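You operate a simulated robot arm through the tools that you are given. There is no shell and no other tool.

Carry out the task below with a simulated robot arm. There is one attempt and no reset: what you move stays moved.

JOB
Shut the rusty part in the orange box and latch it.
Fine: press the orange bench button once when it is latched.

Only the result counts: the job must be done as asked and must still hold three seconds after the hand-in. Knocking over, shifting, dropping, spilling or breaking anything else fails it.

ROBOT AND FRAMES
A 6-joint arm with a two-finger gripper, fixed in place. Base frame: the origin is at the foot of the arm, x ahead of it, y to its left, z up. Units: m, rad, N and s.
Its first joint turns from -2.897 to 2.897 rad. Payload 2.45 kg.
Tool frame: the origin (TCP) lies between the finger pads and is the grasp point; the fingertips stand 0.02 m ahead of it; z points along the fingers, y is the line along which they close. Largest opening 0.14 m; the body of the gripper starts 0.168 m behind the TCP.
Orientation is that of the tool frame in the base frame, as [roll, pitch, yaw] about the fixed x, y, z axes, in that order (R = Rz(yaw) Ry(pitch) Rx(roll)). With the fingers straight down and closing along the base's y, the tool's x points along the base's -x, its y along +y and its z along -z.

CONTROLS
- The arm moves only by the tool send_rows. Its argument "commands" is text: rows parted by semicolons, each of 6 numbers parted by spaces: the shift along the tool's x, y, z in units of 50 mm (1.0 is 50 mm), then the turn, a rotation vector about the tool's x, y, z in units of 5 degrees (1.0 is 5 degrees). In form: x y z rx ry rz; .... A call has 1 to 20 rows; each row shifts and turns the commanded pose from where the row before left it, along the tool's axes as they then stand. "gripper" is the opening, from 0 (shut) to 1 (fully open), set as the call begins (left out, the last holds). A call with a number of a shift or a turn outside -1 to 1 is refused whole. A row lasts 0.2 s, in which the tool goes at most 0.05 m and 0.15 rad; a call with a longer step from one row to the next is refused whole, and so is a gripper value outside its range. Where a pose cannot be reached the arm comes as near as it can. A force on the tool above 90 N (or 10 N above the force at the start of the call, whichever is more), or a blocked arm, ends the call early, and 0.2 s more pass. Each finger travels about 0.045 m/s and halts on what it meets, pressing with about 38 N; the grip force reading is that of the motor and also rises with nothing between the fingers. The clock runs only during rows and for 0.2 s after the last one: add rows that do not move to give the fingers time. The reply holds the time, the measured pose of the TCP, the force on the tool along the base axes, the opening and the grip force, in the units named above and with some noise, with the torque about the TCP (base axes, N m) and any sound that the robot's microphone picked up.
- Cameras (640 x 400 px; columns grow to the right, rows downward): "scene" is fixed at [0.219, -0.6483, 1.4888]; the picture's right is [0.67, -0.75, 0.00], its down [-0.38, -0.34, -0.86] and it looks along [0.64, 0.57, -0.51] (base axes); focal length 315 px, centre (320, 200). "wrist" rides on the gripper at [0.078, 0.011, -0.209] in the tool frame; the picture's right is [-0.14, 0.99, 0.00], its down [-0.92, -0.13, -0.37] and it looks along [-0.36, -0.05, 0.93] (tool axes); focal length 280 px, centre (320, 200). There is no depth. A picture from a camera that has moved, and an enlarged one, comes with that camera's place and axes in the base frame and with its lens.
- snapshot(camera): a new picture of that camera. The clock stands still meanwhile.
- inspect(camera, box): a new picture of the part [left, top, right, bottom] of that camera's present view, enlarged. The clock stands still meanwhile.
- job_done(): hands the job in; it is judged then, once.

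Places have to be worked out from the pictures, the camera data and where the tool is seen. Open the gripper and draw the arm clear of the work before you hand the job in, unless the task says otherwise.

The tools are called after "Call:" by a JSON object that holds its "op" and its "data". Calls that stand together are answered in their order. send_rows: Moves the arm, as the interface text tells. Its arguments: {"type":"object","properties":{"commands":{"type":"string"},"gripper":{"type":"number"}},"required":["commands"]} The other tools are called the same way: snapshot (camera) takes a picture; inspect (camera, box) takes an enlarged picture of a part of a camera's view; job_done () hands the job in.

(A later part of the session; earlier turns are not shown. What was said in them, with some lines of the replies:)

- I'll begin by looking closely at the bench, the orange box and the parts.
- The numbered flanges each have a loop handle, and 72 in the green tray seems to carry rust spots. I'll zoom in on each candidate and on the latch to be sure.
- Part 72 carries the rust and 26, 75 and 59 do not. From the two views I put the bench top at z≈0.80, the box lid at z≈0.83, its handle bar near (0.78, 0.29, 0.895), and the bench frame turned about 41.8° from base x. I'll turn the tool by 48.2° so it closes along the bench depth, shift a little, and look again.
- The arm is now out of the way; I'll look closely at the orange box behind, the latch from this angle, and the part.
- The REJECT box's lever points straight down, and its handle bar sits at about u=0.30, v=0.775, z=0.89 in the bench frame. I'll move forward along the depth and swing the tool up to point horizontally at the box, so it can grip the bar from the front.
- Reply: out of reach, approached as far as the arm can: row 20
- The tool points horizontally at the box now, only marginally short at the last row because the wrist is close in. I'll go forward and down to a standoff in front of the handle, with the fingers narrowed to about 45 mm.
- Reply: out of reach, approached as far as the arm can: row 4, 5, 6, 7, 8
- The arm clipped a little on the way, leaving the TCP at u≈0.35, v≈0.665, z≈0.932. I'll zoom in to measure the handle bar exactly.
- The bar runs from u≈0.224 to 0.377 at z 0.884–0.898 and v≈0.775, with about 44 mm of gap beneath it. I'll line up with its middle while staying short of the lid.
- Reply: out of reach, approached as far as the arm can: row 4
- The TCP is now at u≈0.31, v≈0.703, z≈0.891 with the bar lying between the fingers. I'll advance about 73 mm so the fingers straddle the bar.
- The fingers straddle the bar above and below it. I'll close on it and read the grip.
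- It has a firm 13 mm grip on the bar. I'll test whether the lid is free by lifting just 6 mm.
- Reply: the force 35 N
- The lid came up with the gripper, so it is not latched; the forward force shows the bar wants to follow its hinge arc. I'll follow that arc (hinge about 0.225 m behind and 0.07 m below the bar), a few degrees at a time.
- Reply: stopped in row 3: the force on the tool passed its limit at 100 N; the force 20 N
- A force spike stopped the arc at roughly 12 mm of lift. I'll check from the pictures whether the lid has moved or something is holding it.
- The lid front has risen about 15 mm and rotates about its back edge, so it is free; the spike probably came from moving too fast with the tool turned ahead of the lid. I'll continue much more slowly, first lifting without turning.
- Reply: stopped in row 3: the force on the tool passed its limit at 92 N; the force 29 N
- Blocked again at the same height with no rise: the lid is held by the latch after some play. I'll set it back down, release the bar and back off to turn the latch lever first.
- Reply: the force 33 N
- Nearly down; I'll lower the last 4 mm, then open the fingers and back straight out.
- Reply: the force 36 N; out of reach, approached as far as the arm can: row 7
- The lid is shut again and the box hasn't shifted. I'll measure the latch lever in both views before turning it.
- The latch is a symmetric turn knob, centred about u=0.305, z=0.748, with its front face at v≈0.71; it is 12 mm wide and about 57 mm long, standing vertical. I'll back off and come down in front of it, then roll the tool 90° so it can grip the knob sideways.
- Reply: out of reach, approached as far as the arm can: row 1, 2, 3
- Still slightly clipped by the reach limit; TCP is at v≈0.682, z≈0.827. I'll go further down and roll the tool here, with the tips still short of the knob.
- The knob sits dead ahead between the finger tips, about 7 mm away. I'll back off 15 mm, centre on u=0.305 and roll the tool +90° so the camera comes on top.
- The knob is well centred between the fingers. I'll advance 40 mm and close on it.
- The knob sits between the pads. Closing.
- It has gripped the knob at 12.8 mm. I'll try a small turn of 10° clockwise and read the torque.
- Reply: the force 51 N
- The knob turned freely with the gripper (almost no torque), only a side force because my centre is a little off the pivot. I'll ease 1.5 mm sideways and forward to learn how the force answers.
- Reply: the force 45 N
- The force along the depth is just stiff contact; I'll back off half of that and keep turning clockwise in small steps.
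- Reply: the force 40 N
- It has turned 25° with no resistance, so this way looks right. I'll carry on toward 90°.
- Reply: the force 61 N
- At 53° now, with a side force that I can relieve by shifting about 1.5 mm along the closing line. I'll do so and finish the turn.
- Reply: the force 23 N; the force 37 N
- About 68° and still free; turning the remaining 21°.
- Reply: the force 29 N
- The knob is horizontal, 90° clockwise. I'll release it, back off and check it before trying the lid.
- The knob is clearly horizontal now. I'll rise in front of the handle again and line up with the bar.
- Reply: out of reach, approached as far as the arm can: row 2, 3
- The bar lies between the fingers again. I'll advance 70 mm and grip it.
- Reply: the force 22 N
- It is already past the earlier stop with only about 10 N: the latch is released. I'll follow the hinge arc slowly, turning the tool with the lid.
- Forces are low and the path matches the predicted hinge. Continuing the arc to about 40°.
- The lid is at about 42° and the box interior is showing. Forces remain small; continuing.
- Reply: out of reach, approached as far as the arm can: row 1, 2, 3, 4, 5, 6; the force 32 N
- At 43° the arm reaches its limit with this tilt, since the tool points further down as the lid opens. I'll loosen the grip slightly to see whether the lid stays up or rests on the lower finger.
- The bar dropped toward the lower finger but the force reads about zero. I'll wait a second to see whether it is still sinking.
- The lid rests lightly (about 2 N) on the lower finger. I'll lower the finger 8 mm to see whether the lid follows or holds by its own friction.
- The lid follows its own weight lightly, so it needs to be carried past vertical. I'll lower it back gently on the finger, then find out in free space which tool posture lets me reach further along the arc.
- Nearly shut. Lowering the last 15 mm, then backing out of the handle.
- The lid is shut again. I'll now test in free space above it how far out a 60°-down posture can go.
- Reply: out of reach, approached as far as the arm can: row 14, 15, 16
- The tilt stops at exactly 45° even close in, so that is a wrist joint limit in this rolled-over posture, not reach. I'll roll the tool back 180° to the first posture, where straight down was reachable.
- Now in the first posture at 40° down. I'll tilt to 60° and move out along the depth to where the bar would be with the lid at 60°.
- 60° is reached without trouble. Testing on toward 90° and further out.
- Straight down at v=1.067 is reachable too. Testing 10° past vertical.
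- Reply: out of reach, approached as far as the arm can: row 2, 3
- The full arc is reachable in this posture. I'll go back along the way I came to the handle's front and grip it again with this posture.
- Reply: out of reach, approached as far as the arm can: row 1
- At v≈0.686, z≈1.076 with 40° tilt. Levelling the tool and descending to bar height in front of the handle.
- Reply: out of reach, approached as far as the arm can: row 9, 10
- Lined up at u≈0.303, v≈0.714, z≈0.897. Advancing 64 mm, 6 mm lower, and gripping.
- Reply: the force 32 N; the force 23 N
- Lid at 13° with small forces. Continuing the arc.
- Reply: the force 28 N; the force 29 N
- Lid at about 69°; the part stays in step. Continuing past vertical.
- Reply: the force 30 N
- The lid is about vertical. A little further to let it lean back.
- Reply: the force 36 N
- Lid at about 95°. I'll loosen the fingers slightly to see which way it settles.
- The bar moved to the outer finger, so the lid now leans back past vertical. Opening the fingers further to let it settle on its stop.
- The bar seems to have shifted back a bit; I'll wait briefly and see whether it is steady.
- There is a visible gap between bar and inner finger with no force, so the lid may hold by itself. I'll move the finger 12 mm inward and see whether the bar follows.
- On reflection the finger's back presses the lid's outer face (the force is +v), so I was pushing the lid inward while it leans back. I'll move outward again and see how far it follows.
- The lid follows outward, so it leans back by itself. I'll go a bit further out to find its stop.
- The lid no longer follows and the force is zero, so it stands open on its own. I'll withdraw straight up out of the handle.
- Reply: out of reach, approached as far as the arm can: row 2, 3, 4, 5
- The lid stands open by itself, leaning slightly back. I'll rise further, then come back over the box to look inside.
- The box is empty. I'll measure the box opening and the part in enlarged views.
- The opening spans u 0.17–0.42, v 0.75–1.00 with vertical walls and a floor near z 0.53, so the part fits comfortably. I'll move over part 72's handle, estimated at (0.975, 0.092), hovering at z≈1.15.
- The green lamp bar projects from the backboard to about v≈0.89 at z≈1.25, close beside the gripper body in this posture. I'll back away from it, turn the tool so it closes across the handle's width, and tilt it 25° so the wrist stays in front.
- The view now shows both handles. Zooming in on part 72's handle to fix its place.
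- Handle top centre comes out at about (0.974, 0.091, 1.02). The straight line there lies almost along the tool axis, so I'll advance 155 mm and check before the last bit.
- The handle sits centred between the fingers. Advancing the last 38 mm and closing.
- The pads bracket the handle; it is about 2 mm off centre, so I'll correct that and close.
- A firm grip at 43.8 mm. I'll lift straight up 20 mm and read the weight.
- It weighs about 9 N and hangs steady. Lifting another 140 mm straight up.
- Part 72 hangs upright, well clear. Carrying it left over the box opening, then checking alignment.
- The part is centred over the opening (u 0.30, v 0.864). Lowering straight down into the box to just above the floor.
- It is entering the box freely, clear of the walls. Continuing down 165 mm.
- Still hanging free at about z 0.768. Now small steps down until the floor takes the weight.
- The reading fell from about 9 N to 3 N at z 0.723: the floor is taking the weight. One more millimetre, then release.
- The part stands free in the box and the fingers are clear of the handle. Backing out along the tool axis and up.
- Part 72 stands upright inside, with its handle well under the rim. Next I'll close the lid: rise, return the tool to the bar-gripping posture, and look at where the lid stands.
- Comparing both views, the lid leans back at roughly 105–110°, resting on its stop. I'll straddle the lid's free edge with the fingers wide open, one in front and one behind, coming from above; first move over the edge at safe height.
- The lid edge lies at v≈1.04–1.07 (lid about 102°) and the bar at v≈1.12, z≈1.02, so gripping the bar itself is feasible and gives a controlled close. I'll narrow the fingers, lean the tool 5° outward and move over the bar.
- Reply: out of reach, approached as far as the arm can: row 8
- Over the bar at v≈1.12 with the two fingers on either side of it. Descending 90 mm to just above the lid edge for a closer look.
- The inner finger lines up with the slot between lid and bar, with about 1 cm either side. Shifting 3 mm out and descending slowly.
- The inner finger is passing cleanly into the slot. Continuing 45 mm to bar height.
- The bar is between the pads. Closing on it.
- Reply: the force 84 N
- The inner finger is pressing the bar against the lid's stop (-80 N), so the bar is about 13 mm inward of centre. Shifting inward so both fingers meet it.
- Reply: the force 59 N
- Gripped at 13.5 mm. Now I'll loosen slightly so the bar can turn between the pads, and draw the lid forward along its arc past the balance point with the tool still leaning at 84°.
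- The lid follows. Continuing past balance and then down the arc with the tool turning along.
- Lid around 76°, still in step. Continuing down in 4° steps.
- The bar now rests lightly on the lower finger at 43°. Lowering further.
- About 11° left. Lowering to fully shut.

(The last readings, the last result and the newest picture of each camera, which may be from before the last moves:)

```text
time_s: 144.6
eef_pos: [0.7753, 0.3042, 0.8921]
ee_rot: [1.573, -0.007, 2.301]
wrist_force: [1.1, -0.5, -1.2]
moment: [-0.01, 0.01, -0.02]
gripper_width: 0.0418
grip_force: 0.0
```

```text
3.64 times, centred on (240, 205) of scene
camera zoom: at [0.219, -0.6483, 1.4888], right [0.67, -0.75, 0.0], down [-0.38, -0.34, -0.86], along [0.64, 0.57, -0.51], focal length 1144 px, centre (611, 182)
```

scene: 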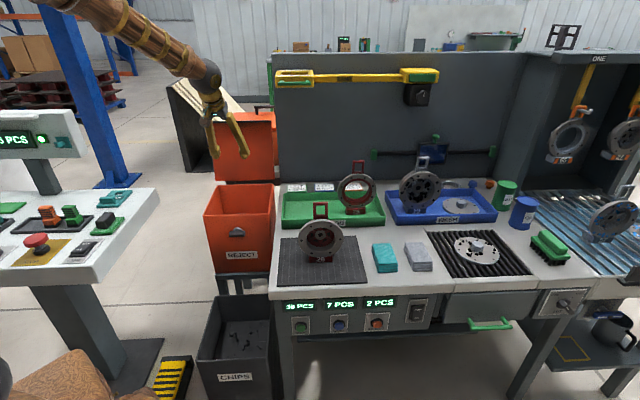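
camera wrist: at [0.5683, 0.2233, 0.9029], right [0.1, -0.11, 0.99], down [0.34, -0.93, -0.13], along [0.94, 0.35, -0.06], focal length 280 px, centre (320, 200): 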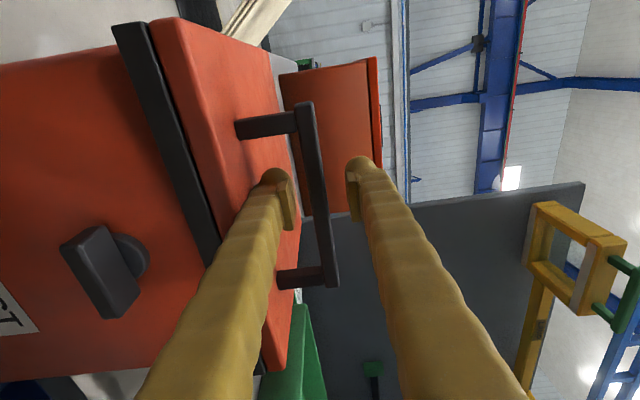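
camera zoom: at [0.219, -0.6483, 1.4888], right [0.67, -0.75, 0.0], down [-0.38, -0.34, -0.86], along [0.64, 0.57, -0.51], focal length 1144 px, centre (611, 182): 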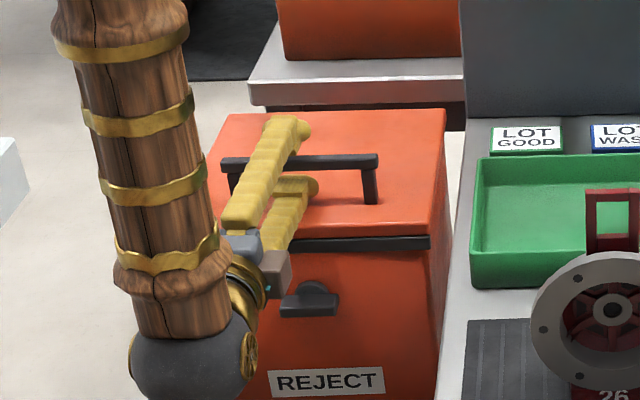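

The lid is shut in exactly its original position. Now back out and come down in front of the horizontal latch knob, as before.

Call:
{"op": "send_rows", "data": {"commands": "0 0 -0.4 0 0 0; 0 0 -0.4 0 0 0; 0 0 -0.4 0 0 0; 0 0 -0.3 0 0 0; 0 -0.4 -0.25 0 0 0; 0 -0.4 -0.25 0 0 0; 0 -0.4 -0.25 0 0 0", "gripper": 0.32}}

Call:
{"op": "snapshot", "data": {"camera": "wrist"}}

```text
time_s: 146.2
eef_pos: [0.7191, 0.2293, 0.829]
ee_rot: [1.574, -0.007, 2.304]
wrist_force: [0.6, 0.6, -0.7]
moment: [0.05, -0.03, 0.0]
gripper_width: 0.0449
grip_force: 0.0
out of reach, approached as far as the arm can: row 4, 5, 6, 7
```

```text
taken
camera wrist: at [0.5109, 0.1487, 0.8401], right [0.1, -0.11, 0.99], down [0.34, -0.93, -0.13], along [0.93, 0.35, -0.06], focal length 280 px, centre (320, 200)
```

wrist: 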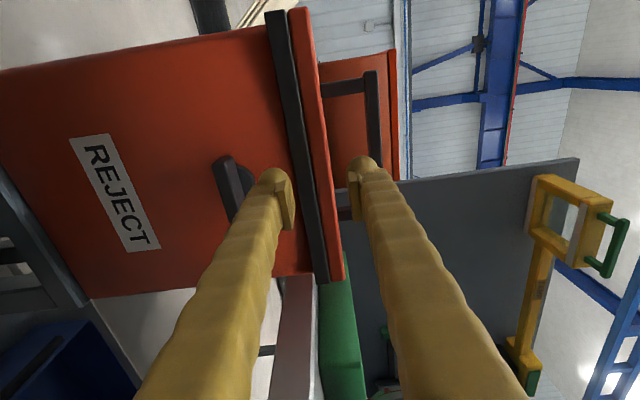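

At z 0.829 the tips are just short of the knob's face; I'll ease down and further back before reaching its height.

Call:
{"op": "send_rows", "data": {"commands": "0 -0.2 -0.2 0 0 0; 0 -0.2 -0.2 0 0 0; 0 0 -0.2 0 0 0", "gripper": 0.32}}

```text
time_s: 147.0
eef_pos: [0.7119, 0.211, 0.8015]
ee_rot: [1.574, -0.006, 2.301]
wrist_force: [0.0, 0.5, -1.0]
moment: [-0.03, -0.01, 0.01]
gripper_width: 0.0448
grip_force: 0.0
out of reach, approached as far as the arm can: row 1, 2, 3
```

Tips are now 20 mm clear of the knob. Descending to its height and centring.

Call:
{"op": "send_rows", "data": {"commands": "0 -0.4 0 0 0 0; 0 -0.4 0 0 0 0; 0.2 -0.32 0 0 0 0; 0 0 0 0 0 0", "gripper": 0.32}}

Call:
{"op": "snapshot", "data": {"camera": "wrist"}}

```text
time_s: 148.0
eef_pos: [0.7048, 0.2161, 0.7473]
ee_rot: [1.573, -0.005, 2.304]
wrist_force: [1.2, -0.8, 0.3]
moment: [-0.02, 0.01, -0.04]
gripper_width: 0.0448
grip_force: 0.0
```

```text
taken
camera wrist: at [0.4972, 0.1362, 0.7584], right [0.1, -0.11, 0.99], down [0.34, -0.93, -0.13], along [0.94, 0.35, -0.06], focal length 280 px, centre (320, 200)
```

wrist: 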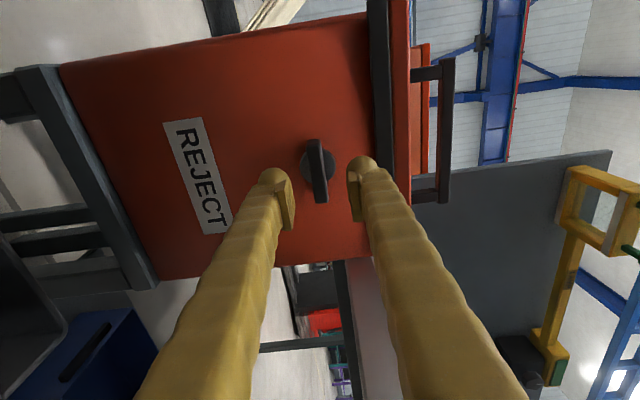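

The knob is centred between the fingers. Advancing 42 mm and gripping it.

Call:
{"op": "send_rows", "data": {"commands": "0.03 -0.03 0.3 0 0 0; 0 0 0.3 0 0 0; 0 0 0.22 0 0 0; 0 0 0 0 0 0", "gripper": 0.32}}

Call:
{"op": "send_rows", "data": {"commands": "0 0 0 0 0 0; 0 0 0 0 0 0; 0 0 0 0 0 0; 0 0 0 0 0 0", "gripper": 0.0}}

Call:
{"op": "inspect", "data": {"camera": "wrist", "box": [230, 110, 410, 250]}}

```text
time_s: 149.0
eef_pos: [0.7332, 0.2438, 0.7452]
ee_rot: [1.574, -0.007, 2.3]
wrist_force: [-0.2, 0.4, 0.3]
moment: [-0.01, -0.02, 0.0]
gripper_width: 0.0447
grip_force: 0.1
```

```text
time_s: 150.0
eef_pos: [0.7335, 0.2439, 0.7461]
ee_rot: [1.574, -0.008, 2.302]
wrist_force: [4.1, 2.4, -6.4]
moment: [-0.2, -0.09, -0.05]
gripper_width: 0.013
grip_force: 39.8
```

```text
2.86 times, centred on (320, 180) of wrist
camera zoom: at [0.5257, 0.1644, 0.7567], right [0.1, -0.1, 0.99], down [0.34, -0.93, -0.13], along [0.94, 0.35, -0.06], focal length 801 px, centre (320, 257)
```

zoom: 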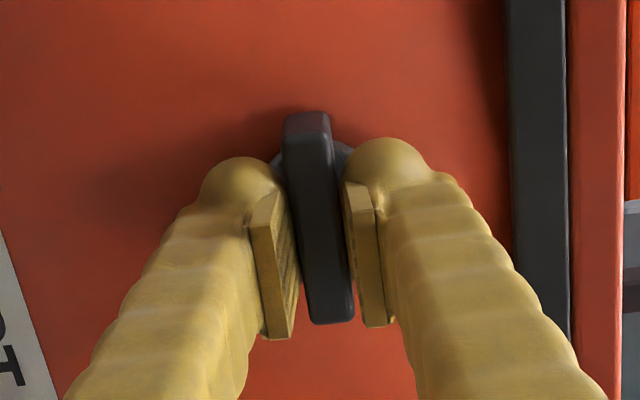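

Gripped at 13 mm. Turning it back counter-clockwise, in chunks.

Call:
{"op": "send_rows", "data": {"commands": "0 0 0 0 0 -0.6; 0 0 0 0 0 -0.6; 0 0 0 0 0 -0.6; 0 0 0 0 0 -0.6; 0 0 0 0 0 -0.6; 0 0 0 0 0 -0.6; 0 0 0 0 0 -0.6; 0 0 0 0 0 -0.6; 0 0 0 0 0 -0.6; 0 0 0 0 0 -0.6; 0 0 0 0 0 0"}}

Call:
{"op": "send_rows", "data": {"commands": "0 0 0 0 0 -0.6; 0 0 0 0 0 -0.6; 0 0 0 0 0 -0.6; 0 0 0 0 0 -0.6; 0 0 0 0 0 -0.6; 0 0 0 0 0 -0.6; 0 0 0 0 0 -0.6; 0 0 0 0 0 -0.6; 0 0 0 0 0 -0.6; 0 0 0 0 0 -0.6; 0 0 0 0 0 0"}}

Call:
{"op": "snapshot", "data": {"camera": "wrist"}}

```text
time_s: 152.4
eef_pos: [0.7343, 0.2457, 0.7443]
ee_rot: [1.577, 0.517, 2.304]
wrist_force: [9.3, -13.8, -20.6]
moment: [-0.15, 0.15, -0.13]
gripper_width: 0.0131
grip_force: 39.6
```

```text
time_s: 154.8
eef_pos: [0.7336, 0.2461, 0.7451]
ee_rot: [1.579, 1.039, 2.308]
wrist_force: [-2.7, -24.1, -9.2]
moment: [-0.07, 0.06, -0.13]
gripper_width: 0.0131
grip_force: 39.6
```

```text
taken
camera wrist: at [0.5453, 0.1447, 0.6837], right [-0.52, 0.59, 0.62], down [0.11, -0.67, 0.73], along [0.85, 0.45, 0.28], focal length 280 px, centre (320, 200)
```

wrist: 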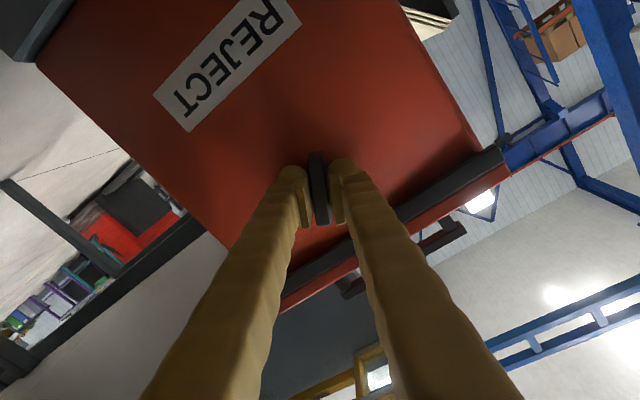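

60° turned with little torque. Turning the last 30° to vertical.

Call:
{"op": "send_rows", "data": {"commands": "0 0 0 0 0 -0.6; 0 0 0 0 0 -0.6; 0 0 0 0 0 -0.6; 0 0 0 0 0 -0.6; 0 0 0 0 0 -0.6; 0 0 0 0 0 -0.6; 0 0 0 0 0 -0.6; 0 0 0 0 0 -0.6; 0 0 0 0 0 -0.6; 0 0 0 0 0 -0.6; 0 0 0 0 0 0"}}

Call:
{"op": "snapshot", "data": {"camera": "wrist"}}

Call:
{"op": "inspect", "data": {"camera": "scene", "box": [190, 170, 290, 280]}}

```text
time_s: 157.2
eef_pos: [0.7372, 0.2497, 0.7473]
ee_rot: [1.593, 1.24, 2.324]
wrist_force: [-32.0, 15.8, -21.8]
moment: [-0.16, 0.24, 0.45]
gripper_width: 0.0131
grip_force: 39.5
out of reach, approached as far as the arm can: row 4, 5, 6, 7, 8, 9, 10
```

```text
taken
camera wrist: at [0.5578, 0.1372, 0.6774], right [-0.59, 0.67, 0.45], down [0.01, -0.55, 0.83], along [0.81, 0.5, 0.32], focal length 280 px, centre (320, 200)
```

wrist: 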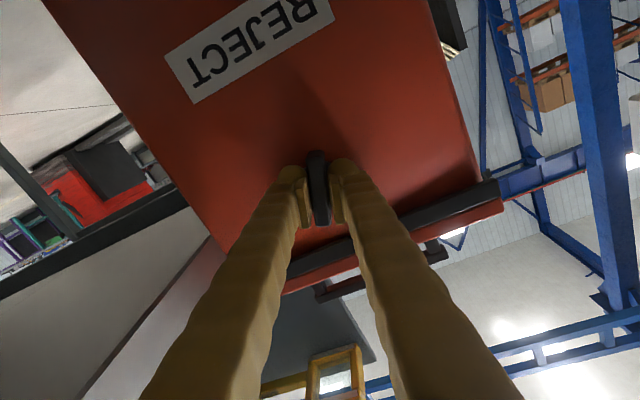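

```text
3.64 times, centred on (240, 225) of scene
camera zoom: at [0.219, -0.6483, 1.4888], right [0.67, -0.75, 0.0], down [-0.38, -0.34, -0.86], along [0.64, 0.57, -0.51], focal length 1144 px, centre (611, 109)
```

zoom: 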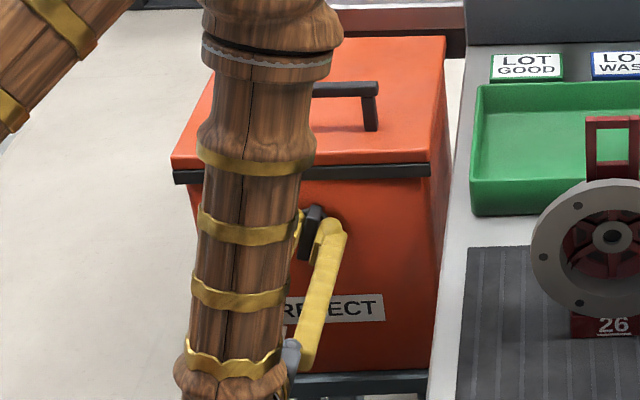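

The wrist roll hit its limit at about 71°. I'll release, back off, roll the tool 180° the other way round, and regrip for the last 19°.

Call:
{"op": "send_rows", "data": {"commands": "0 0 0 0 0 0; 0 0 0 0 0 0; 0 0 0 0 0 0; 0 0 -0.3 0 0 0; 0 0 -0.3 0 0 0; 0 0 -0.2 0 0 0", "gripper": 0.32}}

Call:
{"op": "send_rows", "data": {"commands": "0 0 0 0 0 1; 0 0 0 0 0 1; 0 0 0 0 0 1; 0 0 0 0 0 1; 0 0 0 0 0 1; 0 0 0 0 0 1; 0 0 0 0 0 1; 0 0 0 0 0 1; 0 0 0 0 0 1; 0 0 0 0 0 1; 0 0 0 0 0 1; 0 0 0 0 0 1; 0 0 0 0 0 1; 0 0 0 0 0 1; 0 0 0 0 0 1; 0 0 0 0 0 1; 0 0 0 0 0 1; 0 0 0 0 0 1", "gripper": 0.32}}

Call:
{"op": "snapshot", "data": {"camera": "wrist"}}

```text
time_s: 158.6
eef_pos: [0.7303, 0.2307, 0.7626]
ee_rot: [1.596, 1.233, 2.325]
wrist_force: [-0.2, -0.3, 0.0]
moment: [0.01, 0.0, -0.02]
gripper_width: 0.0449
grip_force: 0.1
out of reach, approached as far as the arm can: row 4, 5, 6
```

```text
time_s: 162.4
eef_pos: [0.7311, 0.2317, 0.7615]
ee_rot: [1.579, -0.332, 2.296]
wrist_force: [0.4, -12.2, -20.1]
moment: [-0.85, -0.12, -0.03]
gripper_width: 0.0558
grip_force: 7.9
```

```text
taken
camera wrist: at [0.5289, 0.1468, 0.7984], right [0.31, -0.33, 0.89], down [0.27, -0.87, -0.42], along [0.91, 0.37, -0.17], focal length 280 px, centre (320, 200)
```

wrist: 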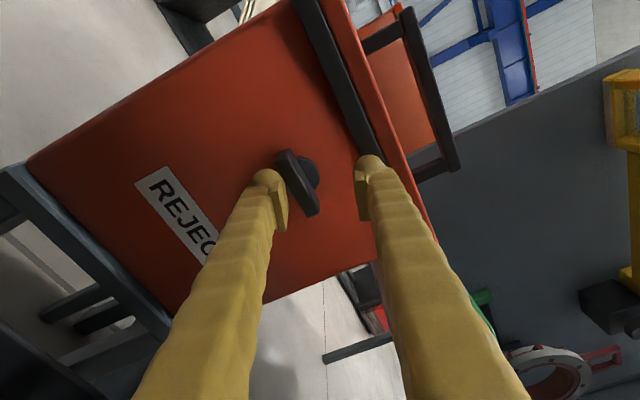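

Backing off fell short, so the fingers brushed the knob and turned it back to about horizontal. No harm done: I'll retreat now to clear it and look.

Call:
{"op": "send_rows", "data": {"commands": "0 0 -0.2 0 0 0; 0 0 -0.3 0 0 0; 0 0 -0.2 0 0 0; 0 0 0 0 0 0", "gripper": 0.45}}

Call:
{"op": "snapshot", "data": {"camera": "wrist"}}

Call:
{"op": "inspect", "data": {"camera": "scene", "box": [190, 170, 290, 280]}}

```text
time_s: 163.4
eef_pos: [0.7051, 0.2097, 0.7626]
ee_rot: [1.578, -0.331, 2.299]
wrist_force: [0.2, -0.4, -0.4]
moment: [0.01, -0.01, -0.04]
gripper_width: 0.0629
grip_force: 0.0
```

```text
taken
camera wrist: at [0.5023, 0.1236, 0.7993], right [0.3, -0.33, 0.89], down [0.28, -0.87, -0.42], along [0.91, 0.37, -0.17], focal length 280 px, centre (320, 200)
```

wrist: 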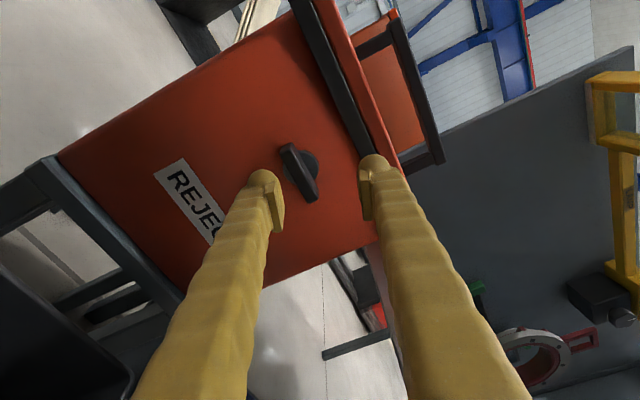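

```text
3.64 times, centred on (240, 225) of scene
camera zoom: at [0.219, -0.6483, 1.4888], right [0.67, -0.75, 0.0], down [-0.38, -0.34, -0.86], along [0.64, 0.57, -0.51], focal length 1144 px, centre (611, 109)
```

zoom: 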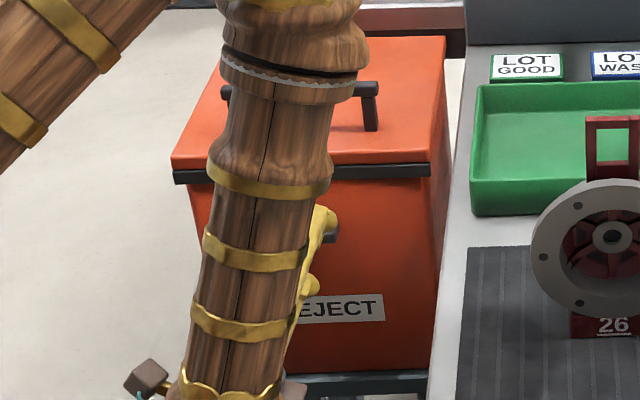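

The knob is parallel to the lid edge, i.e. horizontal, and the fingers are clear of it now. I'll roll a further 161° here so that the whole quarter turn lies within the wrist's range, as it did when unlatching.

Call:
{"op": "send_rows", "data": {"commands": "0 0 0 0 0 1; 0 0 0 0 0 1; 0 0 0 0 0 1; 0 0 0 0 0 1; 0 0 0 0 0 1; 0 0 0 0 0 1; 0 0 0 0 0 1; 0 0 0 0 0 1; 0 0 0 0 0 1; 0 0 0 0 0 1; 0 0 0 0 0 1; 0 0 0 0 0 1; 0 0 0 0 0 1; 0 0 0 0 0 1; 0 0 0 0 0 1; 0 0 0 0 0 1", "gripper": 0.32}}

Call:
{"op": "send_rows", "data": {"commands": "0 0 0 0 0 1; 0 0 0 0 0 1; 0 0 0 0 0 1; 0 0 0 0 0 1; 0 0 0 0 0 1; 0 0 0 0 0 1; 0 0 0 0 0 1; 0 0 0 0 0 1; 0 0 0 0 0 1; 0 0 0 0 0 1; 0 0 0 0 0 1; 0 0 0 0 0 1; 0 0 0 0 0 1; 0 0 0 0 0 1; 0 0 0 0 0 1; 0 0 0 0 0 1; 0 0 0 0 0 0.2; 0 0 0 0 0 0", "gripper": 0.32}}

Call:
{"op": "snapshot", "data": {"camera": "wrist"}}

```text
time_s: 166.8
eef_pos: [0.7071, 0.2087, 0.7627]
ee_rot: [-1.613, -1.415, -0.801]
wrist_force: [-0.4, -0.2, -1.1]
moment: [0.0, 0.01, 0.03]
gripper_width: 0.0446
grip_force: 0.0
```

```text
time_s: 170.6
eef_pos: [0.7057, 0.2093, 0.7626]
ee_rot: [-1.577, -0.001, -0.841]
wrist_force: [1.0, -0.7, 1.1]
moment: [-0.01, 0.02, 0.03]
gripper_width: 0.0446
grip_force: 0.0
```

```text
taken
camera wrist: at [0.6025, 0.012, 0.7526], right [-0.1, 0.1, -0.99], down [-0.89, 0.44, 0.13], along [0.45, 0.89, 0.04], focal length 280 px, centre (320, 200)
```

wrist: 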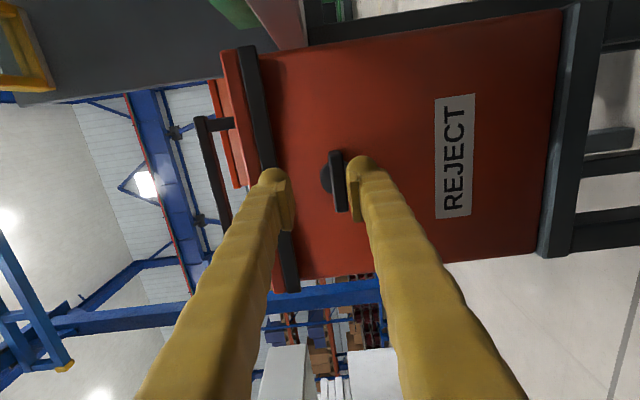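

The knob is horizontal and undisturbed. Centring on it (7 mm left, 17 mm down), advancing 45 mm and gripping.

Call:
{"op": "send_rows", "data": {"commands": "-0.14 0.34 0 0 0 0; 0 0 0 0 0 0; 0 0 0.3 0 0 0; 0 0 0.3 0 0 0; 0 0 0.3 0 0 0; 0 0 0 0 0 0", "gripper": 0.32}}

Call:
{"op": "inspect", "data": {"camera": "wrist", "box": [230, 110, 410, 250]}}

Call:
{"op": "send_rows", "data": {"commands": "0 0 0 0 0 0; 0 0 0 0 0 0; 0 0 0 0 0 0; 0 0 0 0 0 0", "gripper": 0.0}}

```text
time_s: 172.0
eef_pos: [0.7338, 0.2451, 0.7463]
ee_rot: [-1.578, -0.001, -0.842]
wrist_force: [0.1, 0.4, -0.2]
moment: [-0.02, 0.02, -0.01]
gripper_width: 0.0446
grip_force: 0.1
```

```text
2.86 times, centred on (320, 180) of wrist
camera zoom: at [0.6307, 0.0483, 0.7366], right [-0.1, 0.1, -0.99], down [-0.89, 0.44, 0.13], along [0.45, 0.89, 0.04], focal length 801 px, centre (320, 257)
```

zoom: 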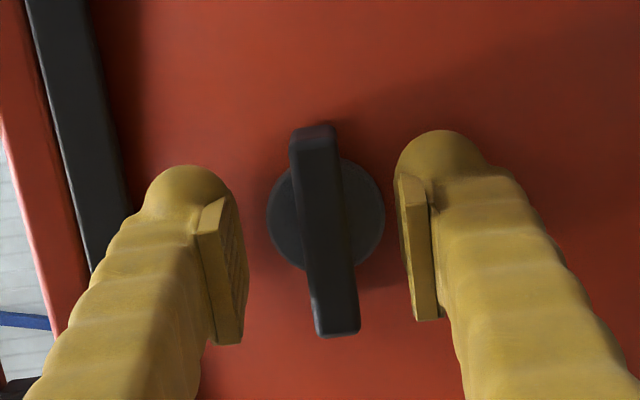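

```text
time_s: 173.0
eef_pos: [0.7347, 0.2449, 0.7449]
ee_rot: [-1.581, -0.002, -0.843]
wrist_force: [9.8, 3.8, -33.5]
moment: [-0.25, 0.16, -0.05]
gripper_width: 0.0132
grip_force: 40.0
```

Gripped at 13.2 mm. Turning counter-clockwise the full quarter turn in chunks.

Call:
{"op": "send_rows", "data": {"commands": "0 0 0 0 0 -0.7; 0 0 0 0 0 -0.7; 0 0 0 0 0 -0.7; 0 0 0 0 0 -0.7; 0 0 0 0 0 -0.7; 0 0 0 0 0 -0.7; 0 0 0 0 0 -0.7; 0 0 0 0 0 -0.7; 0 0 0 0 0 -0.7; 0 0 0 0 0 0"}}

Call:
{"op": "send_rows", "data": {"commands": "0 0 0 0 0 -0.7; 0 0 0 0 0 -0.7; 0 0 0 0 0 -0.7; 0 0 0 0 0 -0.7; 0 0 0 0 0 -0.7; 0 0 0 0 0 -0.7; 0 0 0 0 0 -0.7; 0 0 0 0 0 -0.7; 0 0 0 0 0 -0.7; 0 0 0 0 0 0"}}

Call:
{"op": "snapshot", "data": {"camera": "wrist"}}

```text
time_s: 175.2
eef_pos: [0.7344, 0.2448, 0.7455]
ee_rot: [-1.578, -0.552, -0.838]
wrist_force: [-28.9, 5.8, 8.9]
moment: [0.11, 0.01, 0.35]
gripper_width: 0.0129
grip_force: 40.1
```

```text
time_s: 177.4
eef_pos: [0.7339, 0.2446, 0.7473]
ee_rot: [-1.582, -1.101, -0.831]
wrist_force: [-27.9, 36.6, 52.5]
moment: [0.52, -0.33, 0.48]
gripper_width: 0.0134
grip_force: 40.2
```

```text
taken
camera wrist: at [0.6082, 0.073, 0.8118], right [0.55, -0.61, -0.57], down [-0.63, 0.15, -0.76], along [0.55, 0.78, -0.31], focal length 280 px, centre (320, 200)
```

wrist: 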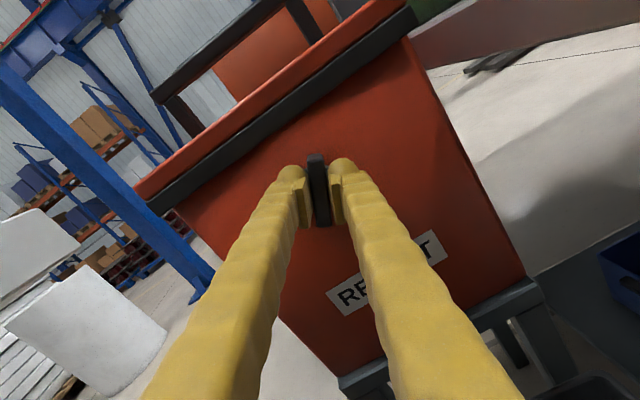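

63° turned; I'll relieve the side force by 1.5 mm and complete the turn.

Call:
{"op": "send_rows", "data": {"commands": "0 -0.035 0 0 0 0; 0 0 0 0 0 0"}}

Call:
{"op": "send_rows", "data": {"commands": "0 0 0 0 0 -0.6; 0 0 0 0 0 -0.6; 0 0 0 0 0 -0.6; 0 0 0 0 0 -0.6; 0 0 0 0 0 -0.6; 0 0 0 0 0 -0.6; 0 0 0 0 0 -0.6; 0 0 0 0 0 -0.6; 0 0 0 0 0 -0.6; 0 0 0 0 0 0"}}

Call:
{"op": "snapshot", "data": {"camera": "wrist"}}

```text
time_s: 178.0
eef_pos: [0.732, 0.246, 0.7459]
ee_rot: [-1.585, -1.102, -0.83]
wrist_force: [-28.3, 4.9, 41.5]
moment: [0.41, -0.36, 0.28]
gripper_width: 0.0131
grip_force: 39.4
```

```text
time_s: 180.2
eef_pos: [0.7329, 0.2456, 0.7459]
ee_rot: [2.856, -1.564, 1.016]
wrist_force: [-19.9, 23.0, 15.4]
moment: [0.19, -0.08, 0.4]
gripper_width: 0.013
grip_force: 39.6
```

```text
taken
camera wrist: at [0.5849, 0.0996, 0.8251], right [0.66, -0.74, -0.14], down [-0.36, -0.16, -0.92], along [0.66, 0.66, -0.37], focal length 280 px, centre (320, 200)
```

wrist: 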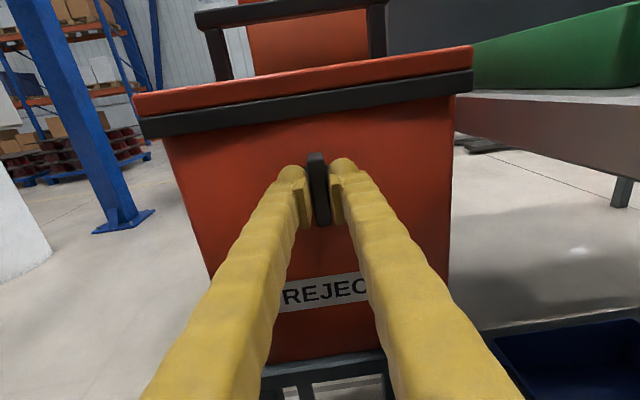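

The knob is vertical again, as it was when the lid was held. Releasing and backing off to compare.

Call:
{"op": "send_rows", "data": {"commands": "0 0 0 0 0 0; 0 0 0 0 0 0; 0 0 0 0 0 0; 0 0 -0.3 0 0 0; 0 0 -0.3 0 0 0; 0 0 -0.3 0 0 0; 0 0 0 0 0 0", "gripper": 0.32}}

Call:
{"op": "snapshot", "data": {"camera": "wrist"}}

Call:
{"op": "inspect", "data": {"camera": "wrist", "box": [230, 90, 410, 250]}}

```text
time_s: 181.8
eef_pos: [0.7008, 0.2156, 0.7478]
ee_rot: [2.925, -1.563, 0.946]
wrist_force: [-0.2, -0.2, 0.3]
moment: [0.01, 0.04, -0.01]
gripper_width: 0.0447
grip_force: 0.1
```

```text
taken
camera wrist: at [0.5517, 0.0692, 0.8257], right [0.66, -0.74, -0.14], down [-0.36, -0.16, -0.92], along [0.66, 0.66, -0.37], focal length 280 px, centre (320, 200)
```

wrist: 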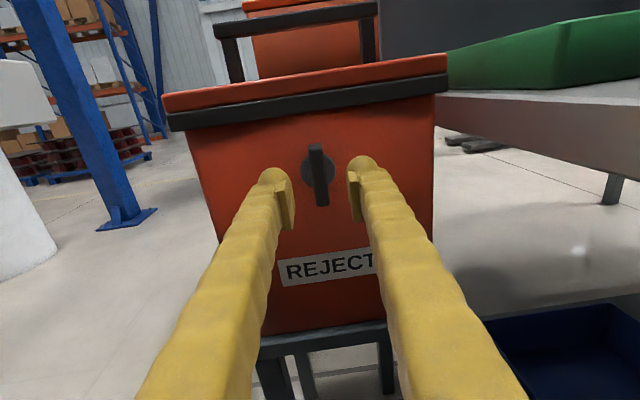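

```text
2.50 times, centred on (320, 170) of wrist
camera zoom: at [0.5517, 0.0692, 0.8257], right [0.66, -0.74, -0.14], down [-0.36, -0.16, -0.92], along [0.66, 0.66, -0.37], focal length 701 px, centre (320, 275)
```

zoom: 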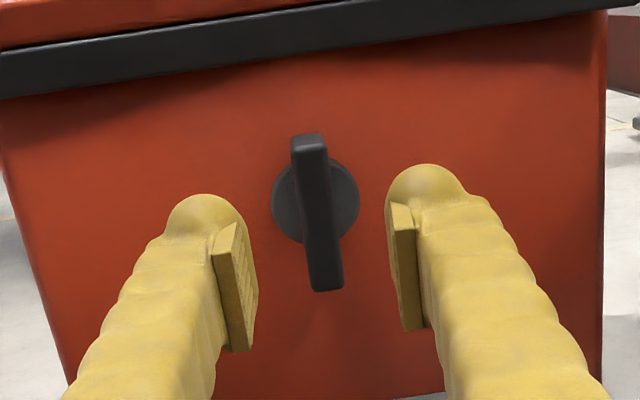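

The latch now looks just as it did at the start, vertical, with the lid flush. Next is the button: I'll back up and away from the box, tilting the tool downward, staying clear of the parts on the bench.

Call:
{"op": "send_rows", "data": {"commands": "0.3 0 -0.3 0 -1 0; 0.572 0 -0.351 0 -1 0; 0.539 0 -0.4 0 -1 0; 0.502 0 -0.445 0 -1 0; 0.461 0 -0.487 0 -1 0; 0.417 0 -0.525 0 -1 0; 0.37 0 -0.56 0 -1 0; 0.319 0 -0.59 0 -1 0; 0.267 0 -0.616 0 -1 0; 0.212 0 -0.636 0 -1 0; 0.156 0 -0.652 0 -1 0; 0.098 0 -0.663 0 -1 0; 0 0 0 0 0 0", "gripper": 0.0}}

Call:
{"op": "snapshot", "data": {"camera": "scene"}}

Call:
{"op": "snapshot", "data": {"camera": "wrist"}}

```text
time_s: 184.6
eef_pos: [0.6278, 0.0941, 1.0821]
ee_rot: [3.139, -0.517, 0.732]
wrist_force: [-0.6, 0.3, 0.2]
moment: [-0.01, -0.02, 0.01]
gripper_width: 0.0
grip_force: 29.7
out of reach, approached as far as the arm can: row 1, 2, 3, 4
```

```text
taken
```

scene: 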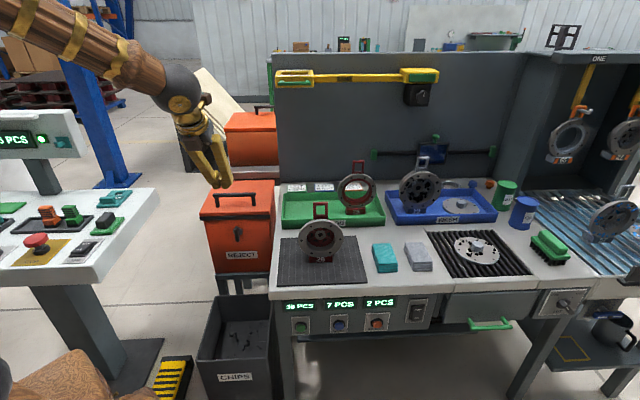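

```text
taken
camera wrist: at [0.6083, 0.0645, 1.3028], right [0.57, -0.82, -0.07], down [-0.82, -0.56, -0.13], along [0.07, 0.13, -0.99], focal length 280 px, centre (320, 200)
```

wrist: 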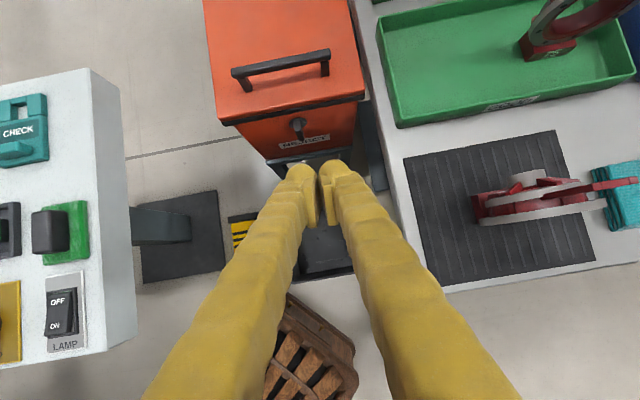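

Clear of the box. I'll compare box and latch against the first picture and locate the orange bench button precisely.

Call:
{"op": "inspect", "data": {"camera": "scene", "box": [195, 170, 285, 290]}}

Call:
{"op": "inspect", "data": {"camera": "scene", "box": [340, 290, 440, 350]}}

```text
3.33 times, centred on (240, 230) of scene
camera zoom: at [0.219, -0.6483, 1.4888], right [0.67, -0.75, 0.0], down [-0.38, -0.34, -0.86], along [0.64, 0.57, -0.51], focal length 1049 px, centre (587, 100)
```

zoom: 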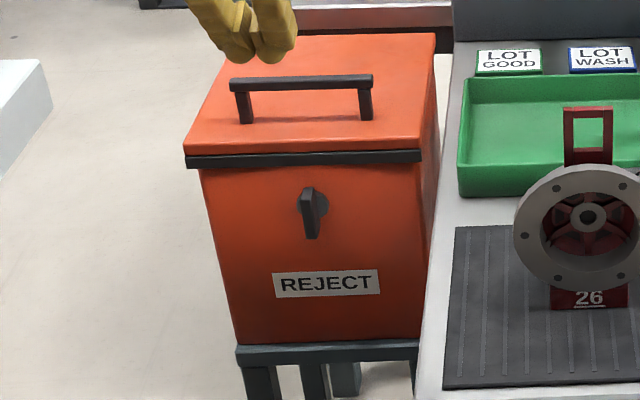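

```text
6.40 times, centred on (390, 320) of scene
camera zoom: at [0.219, -0.6483, 1.4888], right [0.67, -0.75, 0.0], down [-0.38, -0.34, -0.86], along [0.64, 0.57, -0.51], focal length 2013 px, centre (-128, -568)
```

zoom: 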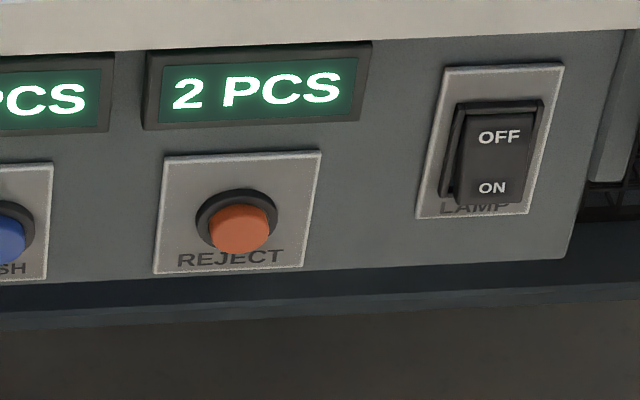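

Lid, knob and box match the very first picture. The button's cap comes out near u=0.81, z=0.654 on the bench front (v≈0.38). I'll fly over at z≈1.1 to a point in front of it.

Call:
{"op": "send_rows", "data": {"commands": "-0.44 0.6 -0.44 0 0 0; -0.44 0.6 -0.44 0 0 0; -0.44 0.6 -0.44 0 0 0; -0.44 0.6 -0.44 0 0 0; -0.44 0.6 -0.44 0 0 0; -0.39 0.775 -0.225 0 0 0; -0.39 0.775 -0.225 0 0 0; -0.39 0.775 -0.225 0 0 0; -0.39 0.775 -0.225 0 0 0; -0.39 0.775 -0.225 0 0 0; -0.39 0.775 -0.225 0 0 0; -0.39 0.775 -0.225 0 0 0; -0.39 0.775 -0.225 0 0 0", "gripper": 0.0}}

Call:
{"op": "snapshot", "data": {"camera": "scene"}}

Call:
{"op": "snapshot", "data": {"camera": "wrist"}}

```text
time_s: 187.4
eef_pos: [0.6873, -0.4703, 1.1217]
ee_rot: [3.138, -0.517, 0.731]
wrist_force: [-0.6, 0.4, 0.0]
moment: [-0.01, 0.0, -0.03]
gripper_width: 0.0002
grip_force: 29.3
```

```text
taken
```

scene: 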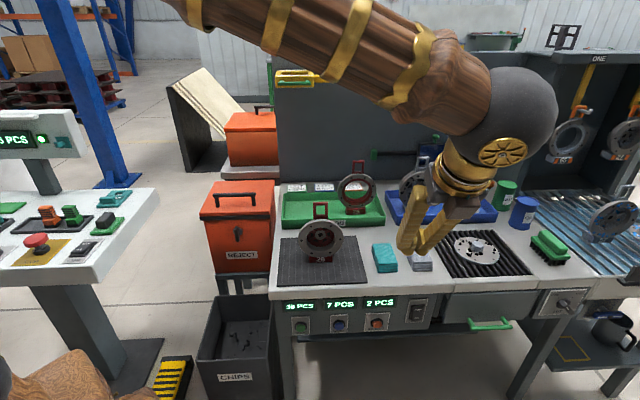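

```text
taken
camera wrist: at [0.6687, -0.4999, 1.3411], right [0.57, -0.82, -0.07], down [-0.82, -0.56, -0.14], along [0.07, 0.13, -0.99], focal length 280 px, centre (320, 200)
```

wrist: 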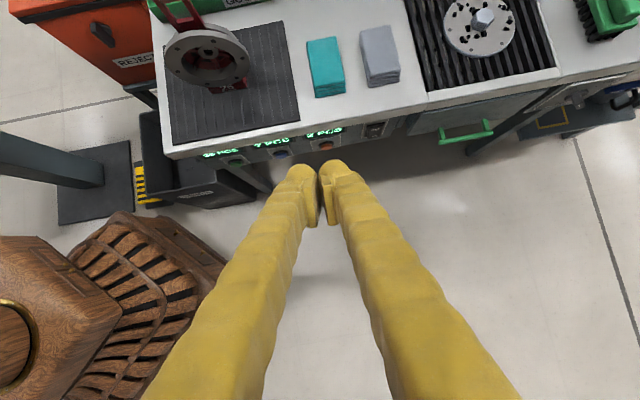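

The tool is in front of the bench, in line with the button. Zooming in the wrist view to pin the button down.

Call:
{"op": "inspect", "data": {"camera": "wrist", "box": [270, 110, 390, 170]}}

```text
5.33 times, centred on (330, 140) of wrist
camera zoom: at [0.6687, -0.4999, 1.3411], right [0.57, -0.82, -0.07], down [-0.82, -0.56, -0.14], along [0.07, 0.13, -0.99], focal length 1495 px, centre (267, 520)
```

zoom: 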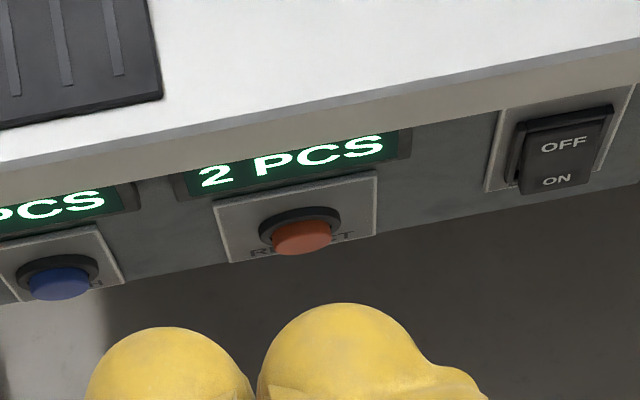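

Triangulating both views gives the cap at about u=0.819, v=0.407, z=0.612 (the panel is set back under the bench top). Descending in front of the bench while levelling the tool.

Call:
{"op": "send_rows", "data": {"commands": "-0.425 0.02 0.736 0 1 0; -0.487 0.02 0.696 0 1 0; -0.546 0.02 0.65 0 1 0; -0.601 0.02 0.601 0 1 0; -0.65 0.02 0.546 0 1 0; -0.696 0.02 0.487 0 1 0; -0.736 0.02 0.425 0 1 0; -0.77 0.02 0.359 0 1 0; -0.798 0.02 0.29 0 1 0; -0.821 0.02 0.22 0 1 0; -0.837 0 0.148 0 1 0; -0.846 0 0.074 0 1 0; 0 0 0 0 0 0", "gripper": 0.0}}

Call:
{"op": "snapshot", "data": {"camera": "wrist"}}

Call:
{"op": "snapshot", "data": {"camera": "scene"}}

```text
time_s: 190.2
eef_pos: [0.6912, -0.4788, 0.614]
ee_rot: [2.82, -1.567, 1.052]
wrist_force: [0.5, 0.3, 0.8]
moment: [-0.01, 0.01, -0.02]
gripper_width: 0.0
grip_force: 29.8
```

```text
taken
camera wrist: at [0.5428, -0.6242, 0.6926], right [0.66, -0.74, -0.14], down [-0.36, -0.16, -0.92], along [0.66, 0.66, -0.37], focal length 280 px, centre (320, 200)
```

wrist: 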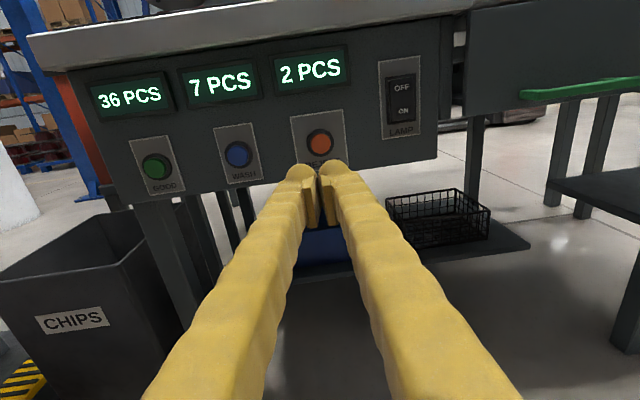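

```text
taken
```

scene: 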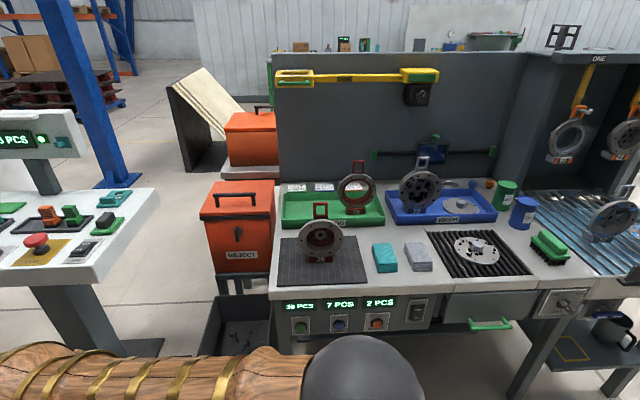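

The view is excellent: the orange button is dead ahead, at about u=0.816, v=0.404, z=0.617. Approaching to about 20 mm short of it.

Call:
{"op": "send_rows", "data": {"commands": "0.04 -0.04 0.6 0 0 0; 0 0 0.8 0 0 0; 0 0 0.8 0 0 0; 0 0 0.8 0 0 0; 0 0 0.36 0 0 0; 0 0 0 0 0 0", "gripper": 0.0}}

Call:
{"op": "inspect", "data": {"camera": "wrist", "box": [220, 20, 440, 240]}}

```text
time_s: 191.6
eef_pos: [0.8148, -0.3652, 0.6149]
ee_rot: [2.944, -1.564, 0.926]
wrist_force: [0.4, -0.2, 0.2]
moment: [0.01, -0.04, -0.04]
gripper_width: 0.0
grip_force: 29.6
```

```text
1.82 times, centred on (330, 130) of wrist
camera zoom: at [0.6668, -0.5109, 0.6938], right [0.66, -0.74, -0.14], down [-0.36, -0.16, -0.92], along [0.66, 0.66, -0.37], focal length 510 px, centre (302, 327)
```

zoom: 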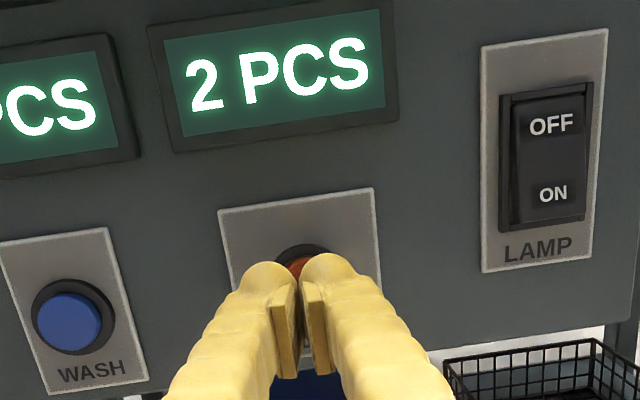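

Tips are centred on the button about 20 mm away. Advancing in small steps until it responds.

Call:
{"op": "send_rows", "data": {"commands": "0 0 0.16 0 0 0; 0 0 0.16 0 0 0; 0 0 0 0 0 0"}}

Call:
{"op": "send_rows", "data": {"commands": "0 0 0.06 0 0 0; 0 0 0 0 0 0"}}

Call:
{"op": "inspect", "data": {"camera": "wrist", "box": [220, 20, 440, 240]}}

```text
time_s: 192.4
eef_pos: [0.8283, -0.3551, 0.6158]
ee_rot: [2.939, -1.563, 0.935]
wrist_force: [-0.3, 0.0, -1.1]
moment: [0.05, -0.01, 0.0]
gripper_width: 0.0001
grip_force: 28.8
```

```text
time_s: 193.0
eef_pos: [0.8303, -0.3533, 0.6148]
ee_rot: [2.934, -1.563, 0.936]
wrist_force: [-0.3, -0.5, -0.9]
moment: [-0.01, 0.0, 0.01]
gripper_width: 0.0003
grip_force: 29.4
```

```text
1.82 times, centred on (330, 130) of wrist
camera zoom: at [0.6819, -0.4987, 0.6952], right [0.66, -0.74, -0.14], down [-0.36, -0.16, -0.92], along [0.66, 0.66, -0.37], focal length 510 px, centre (302, 327)
```

zoom: 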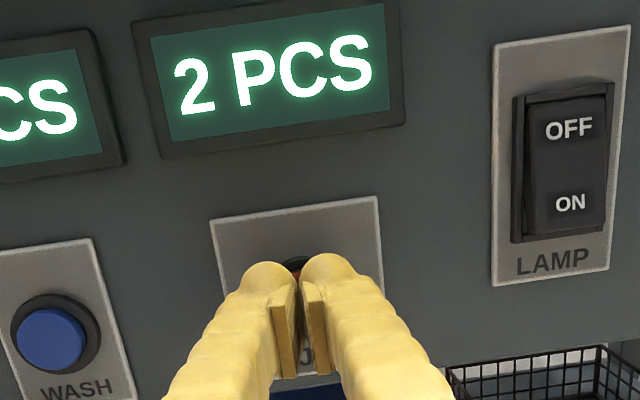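

No contact yet with the tips at v≈0.402. Continuing in 2 mm steps.

Call:
{"op": "send_rows", "data": {"commands": "0 0 0.04 0 0 0; 0 0 0.04 0 0 0; 0 0 0 0 0 0"}}

Call:
{"op": "send_rows", "data": {"commands": "0 0 0.04 0 0 0; 0 0 0.04 0 0 0; 0 0 0 0 0 0"}}

```text
time_s: 193.8
eef_pos: [0.8332, -0.349, 0.6155]
ee_rot: [2.95, -1.565, 0.922]
wrist_force: [-1.6, -1.2, -1.5]
moment: [0.01, 0.03, 0.02]
gripper_width: 0.0
grip_force: 29.2
heard: click
```

```text
time_s: 194.6
eef_pos: [0.8348, -0.3474, 0.6149]
ee_rot: [2.957, -1.565, 0.915]
wrist_force: [-14.4, -7.7, 2.7]
moment: [0.1, -0.03, 0.28]
gripper_width: 0.0
grip_force: 29.1
```

A click was heard and the force is now rising at the end of its travel. Backing off and reading the counter.

Call:
{"op": "send_rows", "data": {"commands": "0 0 -0.4 0 0 0; 0 0 -0.6 0 0 0; 0 0 -0.6 0 0 0; 0 0 -0.6 0 0 0; 0 0 -0.6 0 0 0; 0 0 0 0 0 0"}}

Call:
{"op": "snapshot", "data": {"camera": "wrist"}}

Call:
{"op": "snapshot", "data": {"camera": "scene"}}

```text
time_s: 196.0
eef_pos: [0.7304, -0.4412, 0.6196]
ee_rot: [2.935, -1.563, 0.936]
wrist_force: [0.0, -0.2, 0.4]
moment: [-0.01, -0.01, 0.0]
gripper_width: 0.0
grip_force: 29.5
```

```text
taken
camera wrist: at [0.5809, -0.5867, 0.6983], right [0.66, -0.74, -0.14], down [-0.36, -0.16, -0.92], along [0.66, 0.66, -0.37], focal length 280 px, centre (320, 200)
```

wrist: 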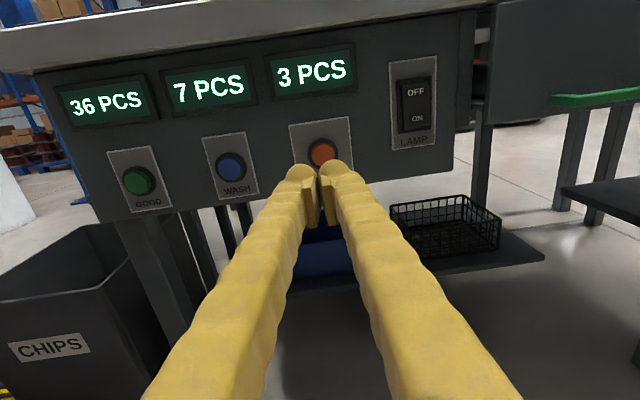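

```text
taken
```

scene: 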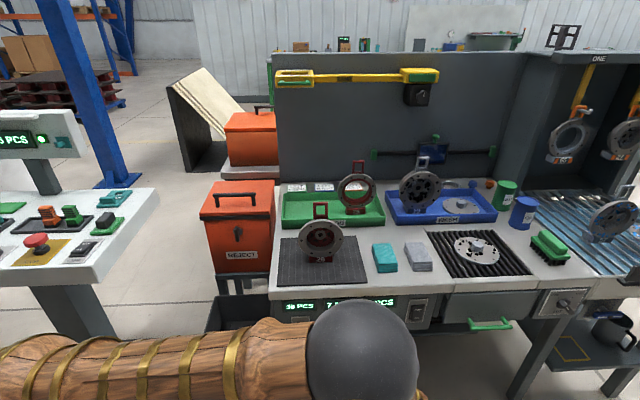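

The counter went from 2 to 3 PCS with a single click. I'll open the gripper and withdraw the arm up and clear.

Call:
{"op": "send_rows", "data": {"commands": "0 0 -0.8 0 0 0; 0.4 0 -0.2 0 -1 0; 0.8 0 -0.074 0 -1 0; 0.8 0 -0.148 0 -1 0; 0.8 0 -0.22 0 -1 0; 0.78 0 -0.29 0 -1 0; 0.75 0 -0.359 0 -1 0; 0.72 0 -0.425 0 -1 0; 0.68 0 -0.487 0 -1 0; 0.63 0 -0.546 0 -1 0; 0 0 0 0 0 0", "gripper": 0.6}}

Call:
{"op": "snapshot", "data": {"camera": "scene"}}

Call:
{"op": "inspect", "data": {"camera": "scene", "box": [195, 170, 285, 290]}}

```text
time_s: 198.4
eef_pos: [0.6922, -0.4738, 0.9672]
ee_rot: [3.139, -0.779, 0.731]
wrist_force: [0.0, 1.2, 0.3]
moment: [-0.03, -0.04, 0.04]
gripper_width: 0.0839
grip_force: 0.0
```

```text
taken
```

scene: 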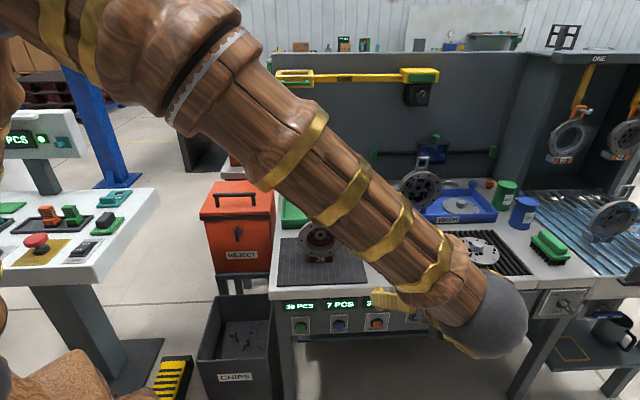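

```text
3.33 times, centred on (240, 230) of scene
camera zoom: at [0.219, -0.6483, 1.4888], right [0.67, -0.75, 0.0], down [-0.38, -0.34, -0.86], along [0.64, 0.57, -0.51], focal length 1049 px, centre (587, 100)
```

zoom: 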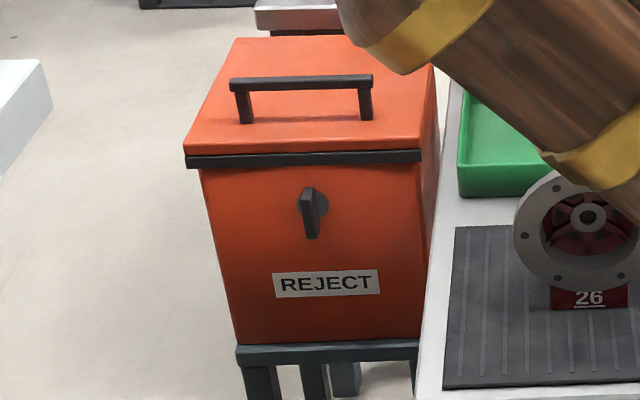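

The box is shut with the knob in its latched position. The counter reads 3 PCS after one press, the gripper is open and the arm is clear, so I'm handing in.

Call:
{"op": "job_done", "data": {}}

```text
The job is handed in.
```

The rusty part, number 72, is shut in the orange REJECT box, and the latch knob is back in its vertical position. I pressed the orange bench button once. It clicked, and its counter went from 2 to 3 PCS.

- **Latch:** I did not tug the lid again after latching it. I judged it latched because the knob is back at the angle where it held the lid shut at the start, and the box looks the same as in the first picture.
- **Latch turning:** My first try at turning the knob back stopped partway because the wrist reached its limit. While I re-positioned, the fingers brushed the knob back to open, so I gripped it again and turned it the full quarter turn.
- **Everything else:** I saw nothing else on the bench moved or knocked over. The gripper is open and the arm is clear of the work.

The job is handed in. The reply confirmed only that, not whether it passed.
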